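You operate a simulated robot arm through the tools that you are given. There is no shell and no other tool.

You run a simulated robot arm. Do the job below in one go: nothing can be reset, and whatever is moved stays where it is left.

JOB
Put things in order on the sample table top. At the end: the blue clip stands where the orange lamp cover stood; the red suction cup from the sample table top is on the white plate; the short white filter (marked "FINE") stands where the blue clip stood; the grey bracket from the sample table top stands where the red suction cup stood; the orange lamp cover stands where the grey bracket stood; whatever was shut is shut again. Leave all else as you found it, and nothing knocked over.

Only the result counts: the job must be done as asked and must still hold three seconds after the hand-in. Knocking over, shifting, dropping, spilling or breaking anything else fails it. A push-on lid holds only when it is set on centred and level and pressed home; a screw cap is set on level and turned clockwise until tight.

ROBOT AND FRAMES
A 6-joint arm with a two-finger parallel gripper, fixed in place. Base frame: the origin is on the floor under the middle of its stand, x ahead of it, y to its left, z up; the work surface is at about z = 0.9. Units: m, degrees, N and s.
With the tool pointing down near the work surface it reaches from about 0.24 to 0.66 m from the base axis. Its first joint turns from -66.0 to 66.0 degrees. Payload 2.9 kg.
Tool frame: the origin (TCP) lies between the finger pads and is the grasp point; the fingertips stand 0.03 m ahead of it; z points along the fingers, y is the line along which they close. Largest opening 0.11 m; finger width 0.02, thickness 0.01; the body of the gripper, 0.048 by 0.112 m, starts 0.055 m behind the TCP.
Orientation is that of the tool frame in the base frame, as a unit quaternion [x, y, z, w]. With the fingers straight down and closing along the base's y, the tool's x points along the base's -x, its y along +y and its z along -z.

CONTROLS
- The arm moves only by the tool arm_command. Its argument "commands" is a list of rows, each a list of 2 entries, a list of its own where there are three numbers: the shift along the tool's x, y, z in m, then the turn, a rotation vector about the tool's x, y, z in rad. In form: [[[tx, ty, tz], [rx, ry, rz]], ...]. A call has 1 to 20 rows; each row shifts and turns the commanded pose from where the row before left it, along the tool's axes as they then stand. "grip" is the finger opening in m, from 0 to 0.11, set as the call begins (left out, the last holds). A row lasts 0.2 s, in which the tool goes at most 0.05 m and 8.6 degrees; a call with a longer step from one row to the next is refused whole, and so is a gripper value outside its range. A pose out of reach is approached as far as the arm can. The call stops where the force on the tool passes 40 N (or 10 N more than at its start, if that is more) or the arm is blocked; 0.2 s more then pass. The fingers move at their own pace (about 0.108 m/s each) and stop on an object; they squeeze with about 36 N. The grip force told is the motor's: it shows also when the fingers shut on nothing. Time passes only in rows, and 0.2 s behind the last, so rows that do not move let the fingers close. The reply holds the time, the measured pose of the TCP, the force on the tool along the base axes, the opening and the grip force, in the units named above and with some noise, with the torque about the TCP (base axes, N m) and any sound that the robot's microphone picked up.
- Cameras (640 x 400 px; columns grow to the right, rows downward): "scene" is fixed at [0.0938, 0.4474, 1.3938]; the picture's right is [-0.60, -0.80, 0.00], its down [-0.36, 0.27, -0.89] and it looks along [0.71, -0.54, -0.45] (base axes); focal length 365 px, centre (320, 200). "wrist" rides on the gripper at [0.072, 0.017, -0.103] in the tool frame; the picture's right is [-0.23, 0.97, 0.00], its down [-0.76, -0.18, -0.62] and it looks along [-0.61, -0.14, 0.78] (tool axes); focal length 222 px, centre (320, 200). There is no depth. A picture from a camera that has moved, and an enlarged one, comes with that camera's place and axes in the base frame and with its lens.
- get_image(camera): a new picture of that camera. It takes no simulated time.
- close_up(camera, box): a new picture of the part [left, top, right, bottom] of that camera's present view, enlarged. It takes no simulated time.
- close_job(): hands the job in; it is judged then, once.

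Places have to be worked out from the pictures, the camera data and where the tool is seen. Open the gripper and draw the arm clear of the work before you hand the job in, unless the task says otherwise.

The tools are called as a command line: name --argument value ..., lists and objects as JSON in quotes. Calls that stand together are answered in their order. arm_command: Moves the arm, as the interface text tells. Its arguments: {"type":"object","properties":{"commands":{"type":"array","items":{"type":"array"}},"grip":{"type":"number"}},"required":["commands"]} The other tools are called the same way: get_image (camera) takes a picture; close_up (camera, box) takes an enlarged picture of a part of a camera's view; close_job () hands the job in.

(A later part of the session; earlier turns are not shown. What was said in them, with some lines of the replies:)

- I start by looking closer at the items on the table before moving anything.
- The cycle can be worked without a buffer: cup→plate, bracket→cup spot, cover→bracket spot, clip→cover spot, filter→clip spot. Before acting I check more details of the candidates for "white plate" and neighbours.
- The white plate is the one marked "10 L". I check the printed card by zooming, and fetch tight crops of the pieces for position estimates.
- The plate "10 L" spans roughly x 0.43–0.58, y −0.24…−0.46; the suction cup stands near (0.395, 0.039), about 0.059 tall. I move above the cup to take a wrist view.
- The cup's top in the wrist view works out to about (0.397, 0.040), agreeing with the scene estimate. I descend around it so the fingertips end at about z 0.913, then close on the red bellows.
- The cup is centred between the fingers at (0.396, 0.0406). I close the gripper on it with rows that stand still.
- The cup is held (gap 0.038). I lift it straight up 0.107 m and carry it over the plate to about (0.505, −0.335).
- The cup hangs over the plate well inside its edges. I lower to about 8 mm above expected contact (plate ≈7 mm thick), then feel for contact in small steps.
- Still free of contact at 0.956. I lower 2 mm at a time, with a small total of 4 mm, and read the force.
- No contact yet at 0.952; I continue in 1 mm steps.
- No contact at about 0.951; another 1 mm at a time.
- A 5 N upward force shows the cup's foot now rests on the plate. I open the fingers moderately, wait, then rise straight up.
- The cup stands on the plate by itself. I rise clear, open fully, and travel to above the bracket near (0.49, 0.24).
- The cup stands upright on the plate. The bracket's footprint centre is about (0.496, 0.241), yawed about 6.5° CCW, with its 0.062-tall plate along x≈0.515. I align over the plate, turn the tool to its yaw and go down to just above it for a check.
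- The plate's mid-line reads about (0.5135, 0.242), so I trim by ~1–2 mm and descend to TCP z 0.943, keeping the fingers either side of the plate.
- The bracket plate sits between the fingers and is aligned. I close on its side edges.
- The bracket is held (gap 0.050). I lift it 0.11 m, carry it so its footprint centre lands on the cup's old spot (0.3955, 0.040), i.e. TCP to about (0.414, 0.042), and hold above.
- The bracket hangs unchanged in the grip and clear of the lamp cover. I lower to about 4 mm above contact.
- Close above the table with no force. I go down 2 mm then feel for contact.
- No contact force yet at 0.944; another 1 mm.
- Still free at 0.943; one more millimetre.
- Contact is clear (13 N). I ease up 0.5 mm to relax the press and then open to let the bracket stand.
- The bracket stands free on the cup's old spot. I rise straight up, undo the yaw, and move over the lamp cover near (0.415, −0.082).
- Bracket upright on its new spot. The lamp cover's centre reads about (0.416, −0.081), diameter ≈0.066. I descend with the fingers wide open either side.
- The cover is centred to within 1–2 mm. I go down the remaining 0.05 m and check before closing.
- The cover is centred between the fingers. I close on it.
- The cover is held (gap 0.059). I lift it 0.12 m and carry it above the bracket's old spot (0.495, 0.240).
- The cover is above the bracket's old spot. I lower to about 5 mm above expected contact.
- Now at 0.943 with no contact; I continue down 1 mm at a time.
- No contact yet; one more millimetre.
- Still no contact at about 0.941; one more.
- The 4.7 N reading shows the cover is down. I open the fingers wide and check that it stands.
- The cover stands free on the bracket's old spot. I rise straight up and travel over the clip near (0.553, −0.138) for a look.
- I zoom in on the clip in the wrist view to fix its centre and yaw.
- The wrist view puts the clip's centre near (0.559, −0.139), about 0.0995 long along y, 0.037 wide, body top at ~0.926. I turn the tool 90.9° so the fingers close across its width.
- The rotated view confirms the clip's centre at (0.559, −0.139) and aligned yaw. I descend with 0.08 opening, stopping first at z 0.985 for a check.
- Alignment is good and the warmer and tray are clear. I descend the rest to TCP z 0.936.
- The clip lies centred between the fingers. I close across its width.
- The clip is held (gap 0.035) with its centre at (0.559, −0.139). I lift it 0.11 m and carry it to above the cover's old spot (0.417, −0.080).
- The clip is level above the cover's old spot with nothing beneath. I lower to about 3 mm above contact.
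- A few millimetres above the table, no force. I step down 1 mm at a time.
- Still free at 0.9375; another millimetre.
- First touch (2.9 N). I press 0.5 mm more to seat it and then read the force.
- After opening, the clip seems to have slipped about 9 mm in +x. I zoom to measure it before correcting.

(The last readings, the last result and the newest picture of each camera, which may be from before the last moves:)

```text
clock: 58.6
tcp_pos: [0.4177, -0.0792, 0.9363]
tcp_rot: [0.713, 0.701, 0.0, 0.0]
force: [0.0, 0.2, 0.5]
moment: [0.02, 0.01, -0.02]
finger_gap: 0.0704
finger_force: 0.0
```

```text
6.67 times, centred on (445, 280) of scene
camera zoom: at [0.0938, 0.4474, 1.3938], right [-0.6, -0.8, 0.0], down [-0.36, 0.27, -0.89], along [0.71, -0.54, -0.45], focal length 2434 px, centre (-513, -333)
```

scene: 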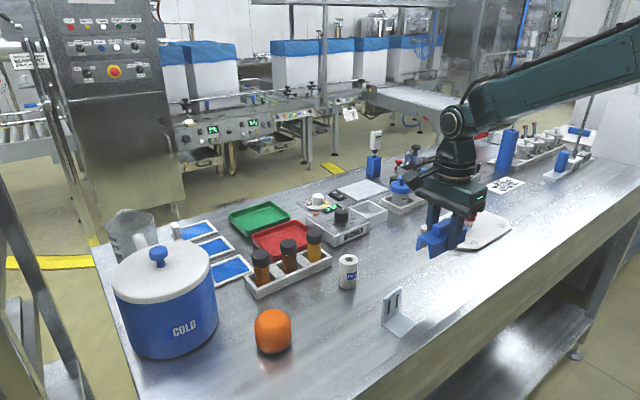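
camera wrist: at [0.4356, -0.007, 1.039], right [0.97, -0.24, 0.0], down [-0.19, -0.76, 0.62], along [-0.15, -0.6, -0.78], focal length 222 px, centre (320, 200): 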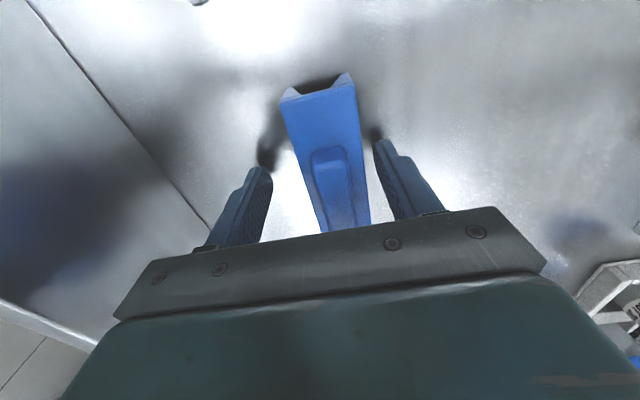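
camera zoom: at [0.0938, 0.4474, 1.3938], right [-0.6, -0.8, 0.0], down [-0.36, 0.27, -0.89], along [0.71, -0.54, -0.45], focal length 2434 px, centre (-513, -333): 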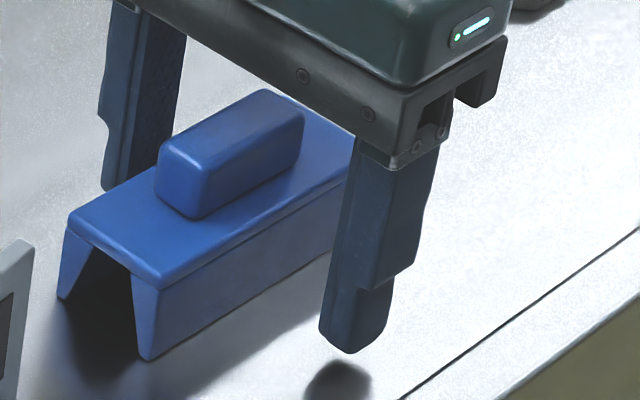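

Both views put the clip's centre at x≈0.4255 instead of 0.417 (y is right). I slide it back gently by moving the open hand −x about 18 mm, so the +x finger pushes it the last ~8.5 mm.

arm_command --commands '[[[0, -0.004, 0], [0, 0, 0]], [[0, -0.004, 0], [0, 0, 0]], [[0, -0.003, 0], [0, 0, 0]], [[0, -0.002, 0], [0, 0, 0]], [[0, -0.002, 0], [0, 0, 0]], [[0, -0.002, 0], [0, 0, 0]], [[0, 0, 0], [0, 0, 0]]]'

close_up --camera "wrist" --box '[240, 60, 420, 240]'

close_up --camera "scene" --box '[410, 250, 480, 310]'

```text
clock: 60.2
tcp_pos: [0.4005, -0.0795, 0.9356]
tcp_rot: [0.712, 0.702, 0.0, 0.0]
force: [0.7, -0.2, 0.4]
moment: [0.03, 0.0, 0.01]
finger_gap: 0.0703
finger_force: 0.3
```

```text
2.22 times, centred on (330, 150) of wrist
camera zoom: at [0.4188, -0.0071, 1.039], right [0.97, -0.24, 0.0], down [-0.19, -0.76, 0.62], along [-0.15, -0.6, -0.78], focal length 494 px, centre (298, 311)
```

zoom: 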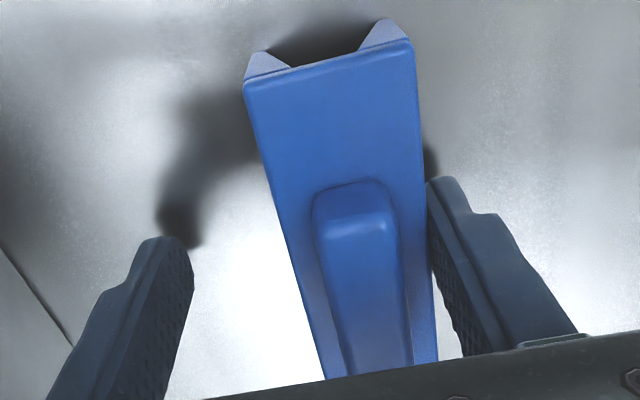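

```text
6.67 times, centred on (445, 280) of scene
camera zoom: at [0.0938, 0.4474, 1.3938], right [-0.6, -0.8, 0.0], down [-0.36, 0.27, -0.89], along [0.71, -0.54, -0.45], focal length 2434 px, centre (-513, -333)
```

zoom: 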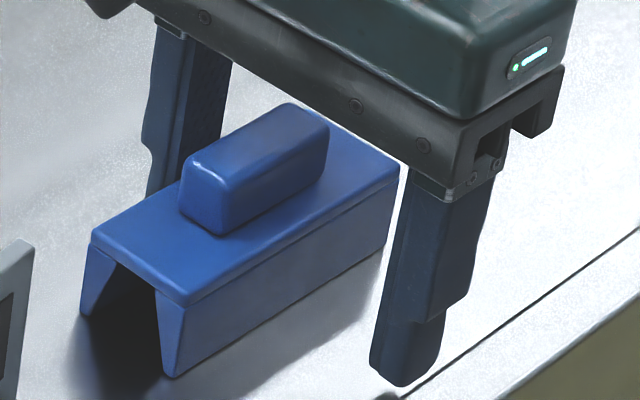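

The clip is now centred at about (0.417, −0.080). I back the finger off it 8 mm, rise straight up, then turn the tool back and travel to the filter near (0.536, 0.043).

arm_command --commands '[[[0, 0.004, 0], [0, 0, 0]], [[0, 0.004, 0], [0, 0, 0]], [[0, 0, -0.015], [0, 0, 0]], [[0, 0, -0.03], [0, 0, 0]], [[0, 0, -0.035], [0, 0, 0]], [[0, 0, -0.035], [0, 0, 0]], [[0, 0, -0.035], [0, 0, 0]], [[0, 0, 0], [0, 0, 0]]]'

arm_command --commands '[[[0, 0, 0], [0, 0, -0.1322]], [[0, 0, 0], [0, 0, -0.1322]], [[0, 0, 0], [0, 0, -0.1322]], [[0, 0, 0], [0, 0, -0.1322]], [[0, 0, 0], [0, 0, -0.1322]], [[0, 0, 0], [0, 0, -0.1322]], [[0, 0, 0], [0, 0, -0.1322]], [[0, 0, 0], [0, 0, -0.1322]], [[0, 0, 0], [0, 0, -0.1322]], [[0, 0, 0], [0, 0, -0.1322]], [[0, 0, 0], [0, 0, -0.1322]], [[0, 0, 0], [0, 0, -0.1322]], [[0, 0, 0], [0, 0, 0]]]' --grip 0.09

arm_command --commands '[[[-0.02, 0.02, 0], [0, 0, 0]], [[-0.027, 0.026, 0], [0, 0, 0]], [[-0.027, 0.026, 0], [0, 0, 0]], [[-0.027, 0.026, 0], [0, 0, 0]], [[-0.0258, 0.0245, 0], [0, 0, 0]], [[0, 0, 0], [0, 0, 0]]]'

get_image --camera "wrist"

get_image --camera "scene"

```text
clock: 62.0
tcp_pos: [0.4084, -0.0792, 1.085]
tcp_rot: [0.713, 0.702, 0.0, 0.0]
force: [0.5, -0.6, -0.4]
moment: [0.0, 0.02, 0.02]
finger_gap: 0.0699
finger_force: 0.0
```

```text
clock: 64.8
tcp_pos: [0.4078, -0.0801, 1.0853]
tcp_rot: [-0.001, 1.0, 0.0, 0.0]
force: [-0.6, 0.4, -0.1]
moment: [-0.04, -0.02, 0.02]
finger_gap: 0.0898
finger_force: 0.1
```

```text
clock: 66.2
tcp_pos: [0.5355, 0.0433, 1.086]
tcp_rot: [0.001, 1.0, 0.0, 0.0]
force: [0.3, 0.3, -0.5]
moment: [0.02, -0.01, -0.01]
finger_gap: 0.0898
finger_force: 0.0
```

```text
taken
camera wrist: at [0.4632, 0.0609, 1.1887], right [0.23, 0.97, 0.0], down [0.76, -0.18, 0.62], along [0.61, -0.14, -0.78], focal length 222 px, centre (320, 200)
```

wrist: 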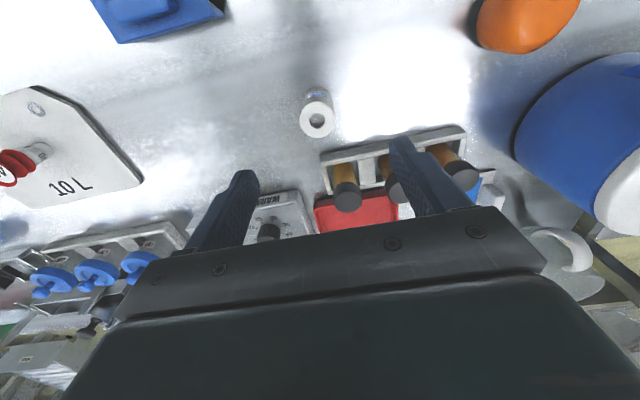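

```text
taken
```

scene: 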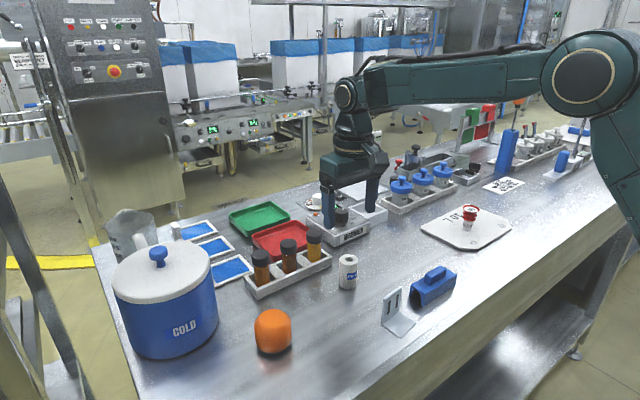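

close_up --camera "wrist" --box '[270, 70, 370, 150]'

close_up --camera "scene" --box '[370, 250, 470, 340]'

```text
5.00 times, centred on (320, 110) of wrist
camera zoom: at [0.4632, 0.0609, 1.1887], right [0.23, 0.97, 0.0], down [0.76, -0.18, 0.62], along [0.61, -0.14, -0.78], focal length 1111 px, centre (320, 650)
```

zoom: 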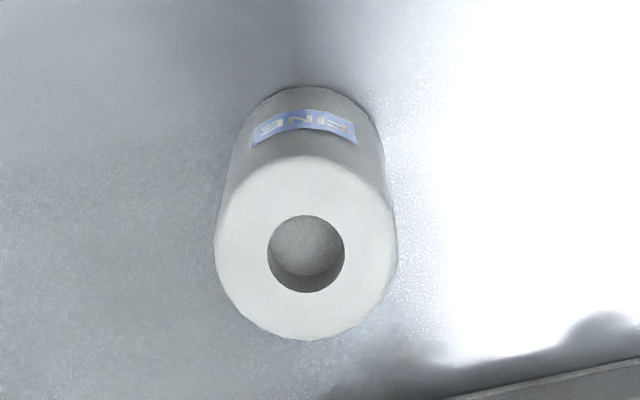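

```text
4.44 times, centred on (420, 295) of scene
camera zoom: at [0.0938, 0.4475, 1.3938], right [-0.6, -0.8, 0.0], down [-0.36, 0.27, -0.89], along [0.71, -0.54, -0.45], focal length 1623 px, centre (-124, -222)
```

zoom: 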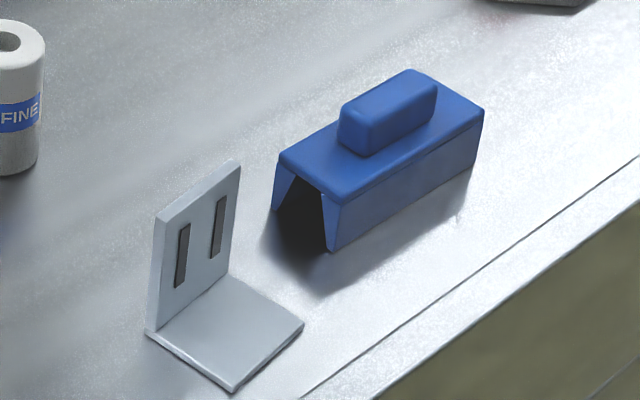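

Clip and bracket look right. The filter's top centre works out to about (0.537, 0.041). I trim and descend to just above it.

arm_command --commands '[[[-0.002, -0.002, 0.02], [0, 0, 0]], [[0, 0, 0.035], [0, 0, 0]], [[0, 0, 0.0256], [0, 0, 0]], [[0, 0, 0], [0, 0, 0]]]'

get_image --camera "wrist"

close_up --camera "scene" --box '[280, 190, 420, 310]'

```text
clock: 67.2
tcp_pos: [0.5364, 0.0406, 1.0054]
tcp_rot: [0.0, 1.0, 0.0, 0.0]
force: [0.6, -0.4, 0.8]
moment: [0.02, 0.01, 0.0]
finger_gap: 0.0901
finger_force: 0.0
```

```text
taken
camera wrist: at [0.4648, 0.0579, 1.1078], right [0.23, 0.97, 0.0], down [0.76, -0.18, 0.62], along [0.61, -0.14, -0.78], focal length 222 px, centre (320, 200)
```

wrist: 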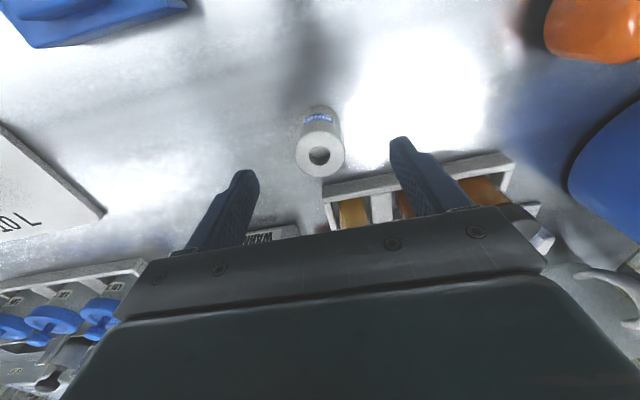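

```text
3.33 times, centred on (350, 250) of scene
camera zoom: at [0.0938, 0.4474, 1.3938], right [-0.6, -0.8, 0.0], down [-0.36, 0.27, -0.89], along [0.71, -0.54, -0.45], focal length 1217 px, centre (220, 33)
```

zoom: 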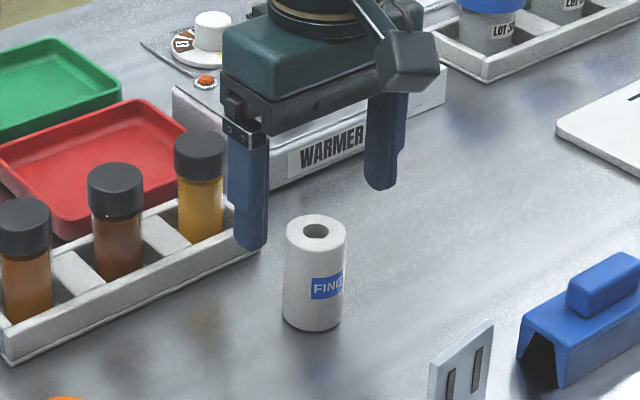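

The filter is within 1 mm of centre (0.537, 0.0405). I descend to TCP z 0.943 around it.

arm_command --commands '[[[0, -0.0006, 0.018], [0, 0, 0]], [[0, 0, 0.022], [0, 0, 0]], [[0, 0, 0.014], [0, 0, 0]], [[0, 0, 0.008], [0, 0, 0]], [[0, 0, 0], [0, 0, 0]]]'

get_image --camera "wrist"

close_up --camera "scene" --box '[280, 190, 420, 310]'

```text
clock: 68.4
tcp_pos: [0.5374, 0.0403, 0.9423]
tcp_rot: [0.0, 1.0, 0.0, -0.001]
force: [0.1, 0.5, 0.0]
moment: [0.01, -0.01, 0.01]
finger_gap: 0.0899
finger_force: 0.0
```

```text
taken
camera wrist: at [0.4652, 0.0576, 1.0461], right [0.23, 0.97, 0.0], down [0.76, -0.18, 0.62], along [0.61, -0.14, -0.78], focal length 222 px, centre (320, 200)
```

wrist: 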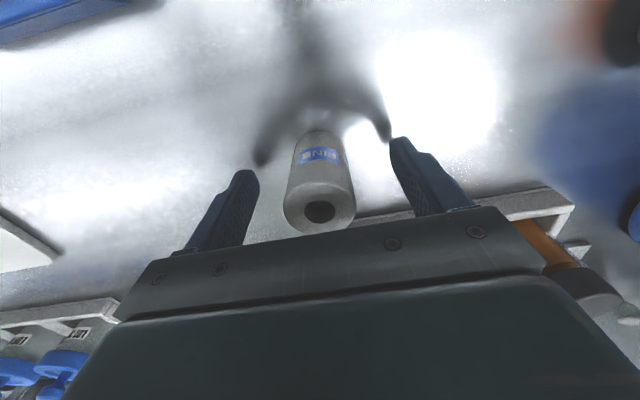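

```text
3.33 times, centred on (350, 250) of scene
camera zoom: at [0.0938, 0.4474, 1.3938], right [-0.6, -0.8, 0.0], down [-0.36, 0.27, -0.89], along [0.71, -0.54, -0.45], focal length 1217 px, centre (220, 33)
```

zoom: 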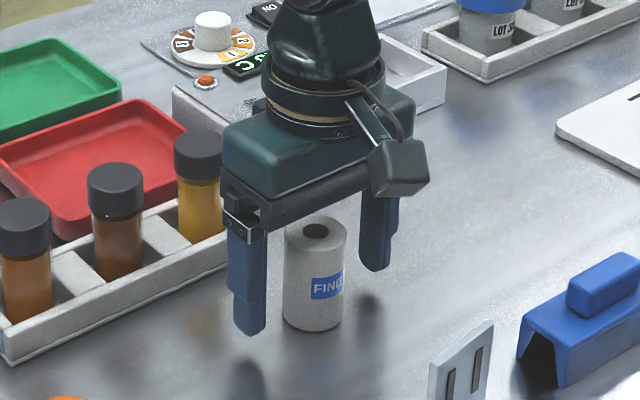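

The filter is centred between the fingers, and the rack stays clear. I close on it.

arm_command --commands '[[[0, 0, 0], [0, 0, 0]], [[0, 0, 0], [0, 0, 0]], [[0, 0, 0], [0, 0, 0]], [[0, 0, 0], [0, 0, 0]]]' --grip 0.025

get_image --camera "wrist"

close_up --camera "scene" --box '[280, 190, 420, 310]'

```text
clock: 69.4
tcp_pos: [0.5372, 0.0405, 0.9433]
tcp_rot: [0.0, 1.0, 0.0, 0.0]
force: [-0.9, 0.0, 0.7]
moment: [-0.02, 0.0, -0.01]
finger_gap: 0.0357
finger_force: 35.8
```

```text
taken
camera wrist: at [0.4653, 0.0575, 1.0464], right [0.23, 0.97, 0.0], down [0.76, -0.18, 0.62], along [0.61, -0.14, -0.78], focal length 222 px, centre (320, 200)
```

wrist: 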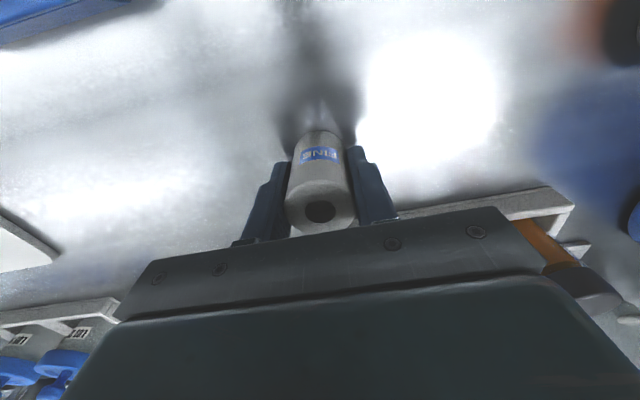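

```text
3.33 times, centred on (350, 250) of scene
camera zoom: at [0.0938, 0.4474, 1.3938], right [-0.6, -0.8, 0.0], down [-0.36, 0.27, -0.89], along [0.71, -0.54, -0.45], focal length 1217 px, centre (220, 33)
```

zoom: 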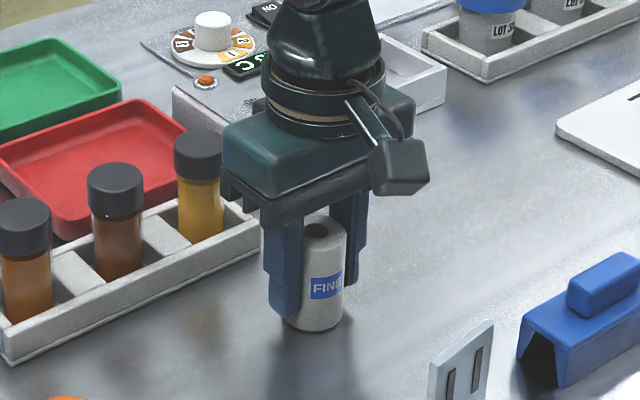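

The filter is held (gap 0.036). I lift it 0.10 m and carry it above the clip's old spot (0.559, −0.139).

arm_command --commands '[[[0, 0, -0.012], [0, 0, 0]], [[0, 0, -0.025], [0, 0, 0]], [[0, 0, -0.03], [0, 0, 0]], [[0, 0, -0.025], [0, 0, 0]], [[0, 0, -0.008], [0, 0, 0]], [[-0.0016, -0.0128, 0], [0, 0, 0]], [[-0.0031, -0.0256, 0], [0, 0, 0]], [[-0.0031, -0.0256, 0], [0, 0, 0]], [[-0.0031, -0.0256, 0], [0, 0, 0]], [[-0.0031, -0.0256, 0], [0, 0, 0]], [[-0.0031, -0.0256, 0], [0, 0, 0]], [[-0.0031, -0.0256, 0], [0, 0, 0]], [[-0.0018, -0.013, 0], [0, 0, 0]], [[0, 0, 0], [0, 0, 0]]]'

get_image --camera "wrist"

get_image --camera "scene"

```text
clock: 72.4
tcp_pos: [0.5594, -0.14, 1.0429]
tcp_rot: [0.0, 1.0, 0.001, 0.0]
force: [0.0, 0.3, -0.4]
moment: [0.05, 0.02, 0.02]
finger_gap: 0.0358
finger_force: 35.7
```

```text
taken
camera wrist: at [0.4869, -0.1223, 1.1467], right [0.23, 0.97, 0.0], down [0.76, -0.18, 0.62], along [0.61, -0.14, -0.78], focal length 222 px, centre (320, 200)
```

wrist: 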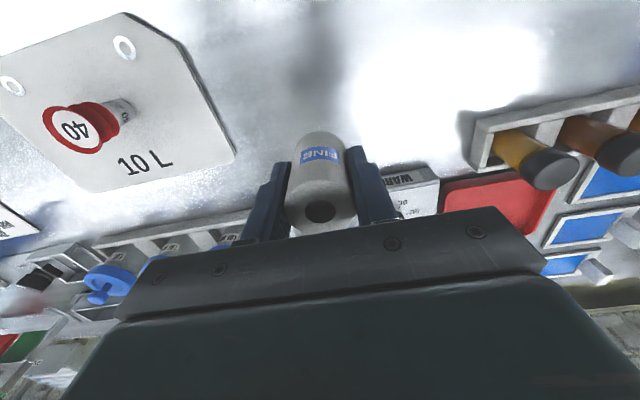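

```text
taken
```

scene: 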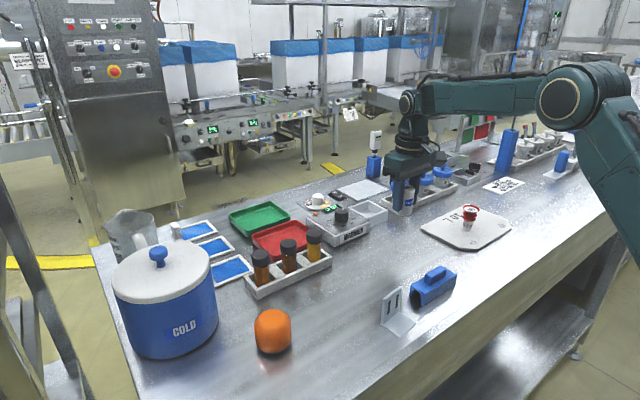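

I lower the filter to about 4 mm above contact.

arm_command --commands '[[[0, 0, 0.02], [0, 0, 0]], [[0, 0, 0.03], [0, 0, 0]], [[0, 0, 0.025], [0, 0, 0]], [[0, 0, 0.013], [0, 0, 0]], [[0, 0, 0.006], [0, 0, 0]], [[0, 0, 0.003], [0, 0, 0]], [[0, 0, 0], [0, 0, 0]]]'

arm_command --commands '[[[0, 0, 0.001], [0, 0, 0]], [[0, 0, 0.001], [0, 0, 0]]]'

close_up --camera "scene" --box '[350, 170, 470, 270]'

```text
clock: 74.0
tcp_pos: [0.5593, -0.1401, 0.9467]
tcp_rot: [0.0, 1.0, 0.0, 0.0]
force: [-0.1, -0.2, -0.2]
moment: [0.01, -0.05, -0.01]
finger_gap: 0.0359
finger_force: 36.3
```

```text
clock: 74.6
tcp_pos: [0.5594, -0.14, 0.9448]
tcp_rot: [0.0, 1.0, 0.0, 0.0]
force: [0.1, 0.7, -0.2]
moment: [0.03, -0.02, -0.03]
finger_gap: 0.0359
finger_force: 36.6
```

```text
4.00 times, centred on (410, 220) of scene
camera zoom: at [0.0938, 0.4474, 1.3938], right [-0.6, -0.8, 0.0], down [-0.36, 0.27, -0.89], along [0.71, -0.54, -0.45], focal length 1460 px, centre (-40, 120)
```

zoom: 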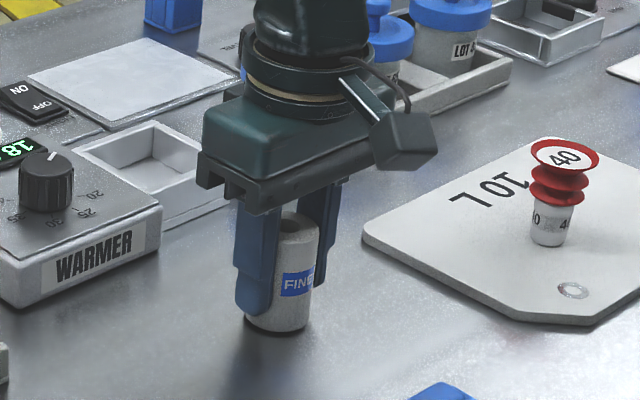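

No contact yet at 0.945; next millimetre.

arm_command --commands '[[[0, 0, 0.001], [0, 0, 0]]]'

```text
clock: 75.0
tcp_pos: [0.5594, -0.1386, 0.9437]
tcp_rot: [-0.001, 1.0, 0.0, 0.001]
force: [0.8, 0.9, 0.1]
moment: [-0.01, -0.02, -0.01]
finger_gap: 0.0358
finger_force: 35.8
```

Still free; one more millimetre.

arm_command --commands '[[[0, 0, 0.001], [0, 0, 0]]]'

```text
clock: 75.4
tcp_pos: [0.5601, -0.1401, 0.9436]
tcp_rot: [0.0, 1.0, 0.0, 0.0]
force: [-1.8, 1.4, 5.2]
moment: [0.0, 0.05, -0.01]
finger_gap: 0.0359
finger_force: 36.3
```

The filter touches down (5 N). I open in two steps, first barely, then wider, and check it.

arm_command --commands '[[[0, 0, 0], [0, 0, 0]], [[0, 0, 0], [0, 0, 0]]]' --grip 0.041

arm_command --commands '[[[0, 0, 0], [0, 0, 0]], [[0, 0, 0], [0, 0, 0]], [[0, 0, 0], [0, 0, 0]]]' --grip 0.075

get_image --camera "wrist"

close_up --camera "scene" --box '[350, 170, 470, 270]'

```text
clock: 76.0
tcp_pos: [0.5597, -0.1389, 0.9422]
tcp_rot: [0.0, 1.0, 0.0, 0.0]
force: [-0.2, -0.3, -0.6]
moment: [0.01, -0.01, -0.01]
finger_gap: 0.0412
finger_force: 0.0
```

```text
clock: 76.8
tcp_pos: [0.5607, -0.1399, 0.9412]
tcp_rot: [0.0, 1.0, 0.001, 0.0]
force: [0.3, -0.1, -0.8]
moment: [0.0, -0.01, -0.03]
finger_gap: 0.0745
finger_force: 0.1
```

```text
taken
camera wrist: at [0.4871, -0.1225, 1.0454], right [0.23, 0.97, 0.0], down [0.76, -0.18, 0.62], along [0.61, -0.14, -0.78], focal length 222 px, centre (320, 200)
```

wrist: 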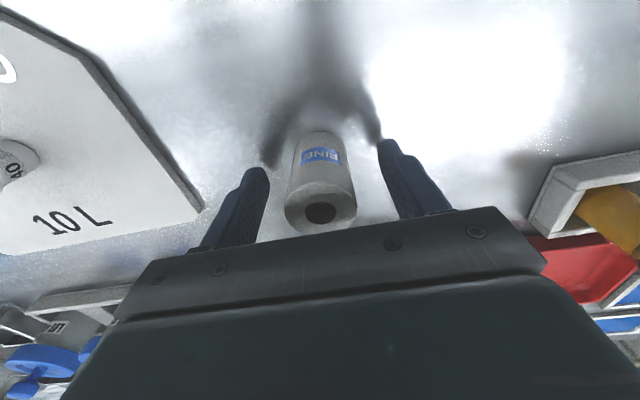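

```text
4.00 times, centred on (410, 220) of scene
camera zoom: at [0.0938, 0.4474, 1.3938], right [-0.6, -0.8, 0.0], down [-0.36, 0.27, -0.89], along [0.71, -0.54, -0.45], focal length 1460 px, centre (-40, 120)
```

zoom: 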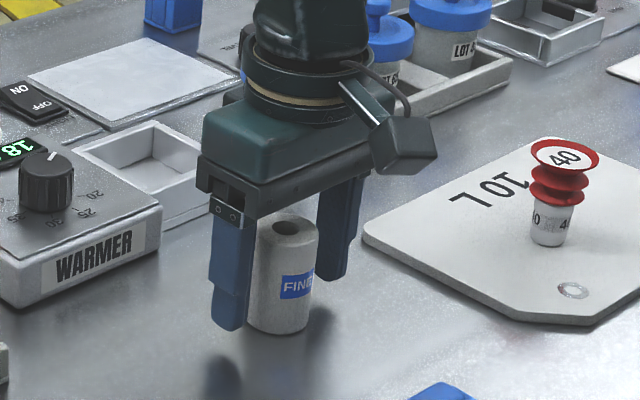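

The filter stands free on the clip's old spot. I rise well clear and return toward the starting pose for a final review.

arm_command --commands '[[[0, 0, -0.015], [0, 0, 0]], [[0, 0, -0.03], [0, 0, 0]], [[0, 0, -0.04], [0, 0, 0]], [[0, 0, -0.04], [0, 0, 0]], [[0, 0, -0.04], [0, 0, 0]], [[0, 0, -0.038], [0, 0, 0]], [[0.005, 0.03, 0], [0, 0, 0]], [[0.009, 0.035, 0], [0, 0, 0]], [[0.009, 0.035, 0], [0, 0, 0]], [[0.009, 0.035, 0], [0, 0, 0]], [[0.009, 0.035, 0], [0, 0, 0]], [[0, 0.033, 0], [0, 0, 0]], [[0, 0, 0], [0, 0, 0]], [[0, 0, 0], [0, 0, 0]]]'

arm_command --commands '[[[0, 0, 0], [0, 0, 0]], [[0, 0, 0], [0, 0, 0]]]' --grip 0.11

get_image --camera "scene"

get_image --camera "wrist"

close_up --camera "scene" --box '[230, 190, 530, 370]'

```text
clock: 79.8
tcp_pos: [0.5182, 0.0644, 1.1453]
tcp_rot: [0.0, 1.0, 0.0, 0.0]
force: [-0.3, 0.4, 0.6]
moment: [-0.01, -0.02, -0.02]
finger_gap: 0.0753
finger_force: 0.1
```

```text
clock: 80.4
tcp_pos: [0.5185, 0.0624, 1.1465]
tcp_rot: [0.0, 1.0, -0.001, 0.0]
force: [-0.4, 0.3, 0.2]
moment: [-0.01, 0.02, 0.02]
finger_gap: 0.1099
finger_force: 0.2
```

```text
taken
```

scene: 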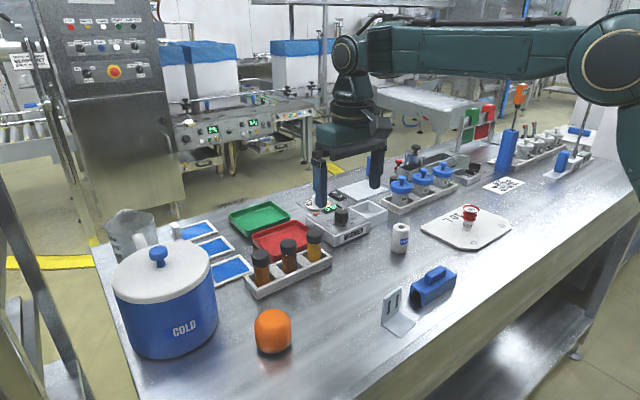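

```text
taken
camera wrist: at [0.4457, 0.0812, 1.249], right [0.23, 0.97, 0.0], down [0.76, -0.18, 0.62], along [0.61, -0.14, -0.78], focal length 222 px, centre (320, 200)
```

wrist: 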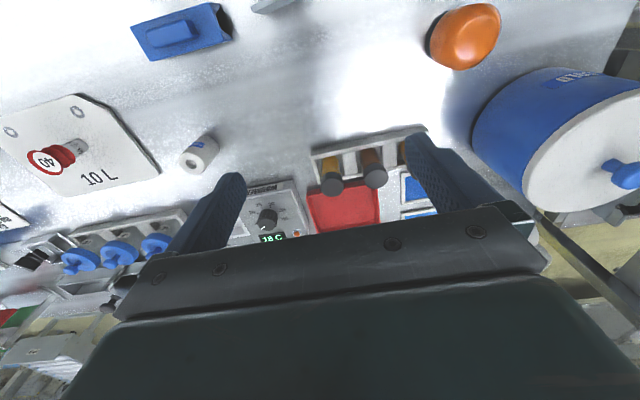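

```text
2.13 times, centred on (380, 280) of scene
camera zoom: at [0.0938, 0.4474, 1.3938], right [-0.6, -0.8, 0.0], down [-0.36, 0.27, -0.89], along [0.71, -0.54, -0.45], focal length 779 px, centre (192, 29)
```

zoom: 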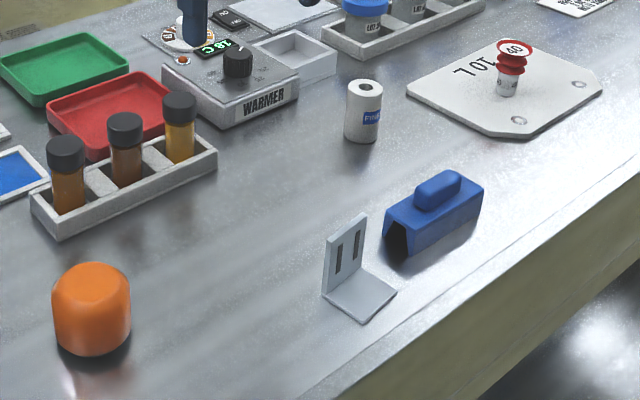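

All five pieces stand upright on their assigned places, the cup is on the plate, nothing was opened, and the surroundings are unchanged from the first picture. The gripper is open and clear, so I hand the job in.

close_job

```text
The job is handed in.
```

I moved all five pieces to their new places and handed the job in. The last pictures showed every one upright and everything else as it started.

| Piece | Now stands | Position (x, y) in m |
|---|---|---|
| Red suction cup | On the white plate, the one marked "10 L" | about (0.505, −0.335) |
| Grey bracket | Where the suction cup stood | about (0.395, 0.040) |
| Orange lamp cover | Where the bracket stood | about (0.495, 0.240) |
| Blue clip | Where the lamp cover stood | about (0.417, −0.080) |
| Short white filter ("FINE") | Where the clip stood | about (0.559, −0.139) |

- **Clip:** it slipped about 9 mm when I opened the fingers. I pushed it back with one finger, and the pictures then put it within a couple of millimetres of the lamp cover's old spot.
- **Shut items:** I opened nothing, so nothing had to be shut again.
- **Arm:** it is back near its starting pose, well clear of the table, with the gripper open.
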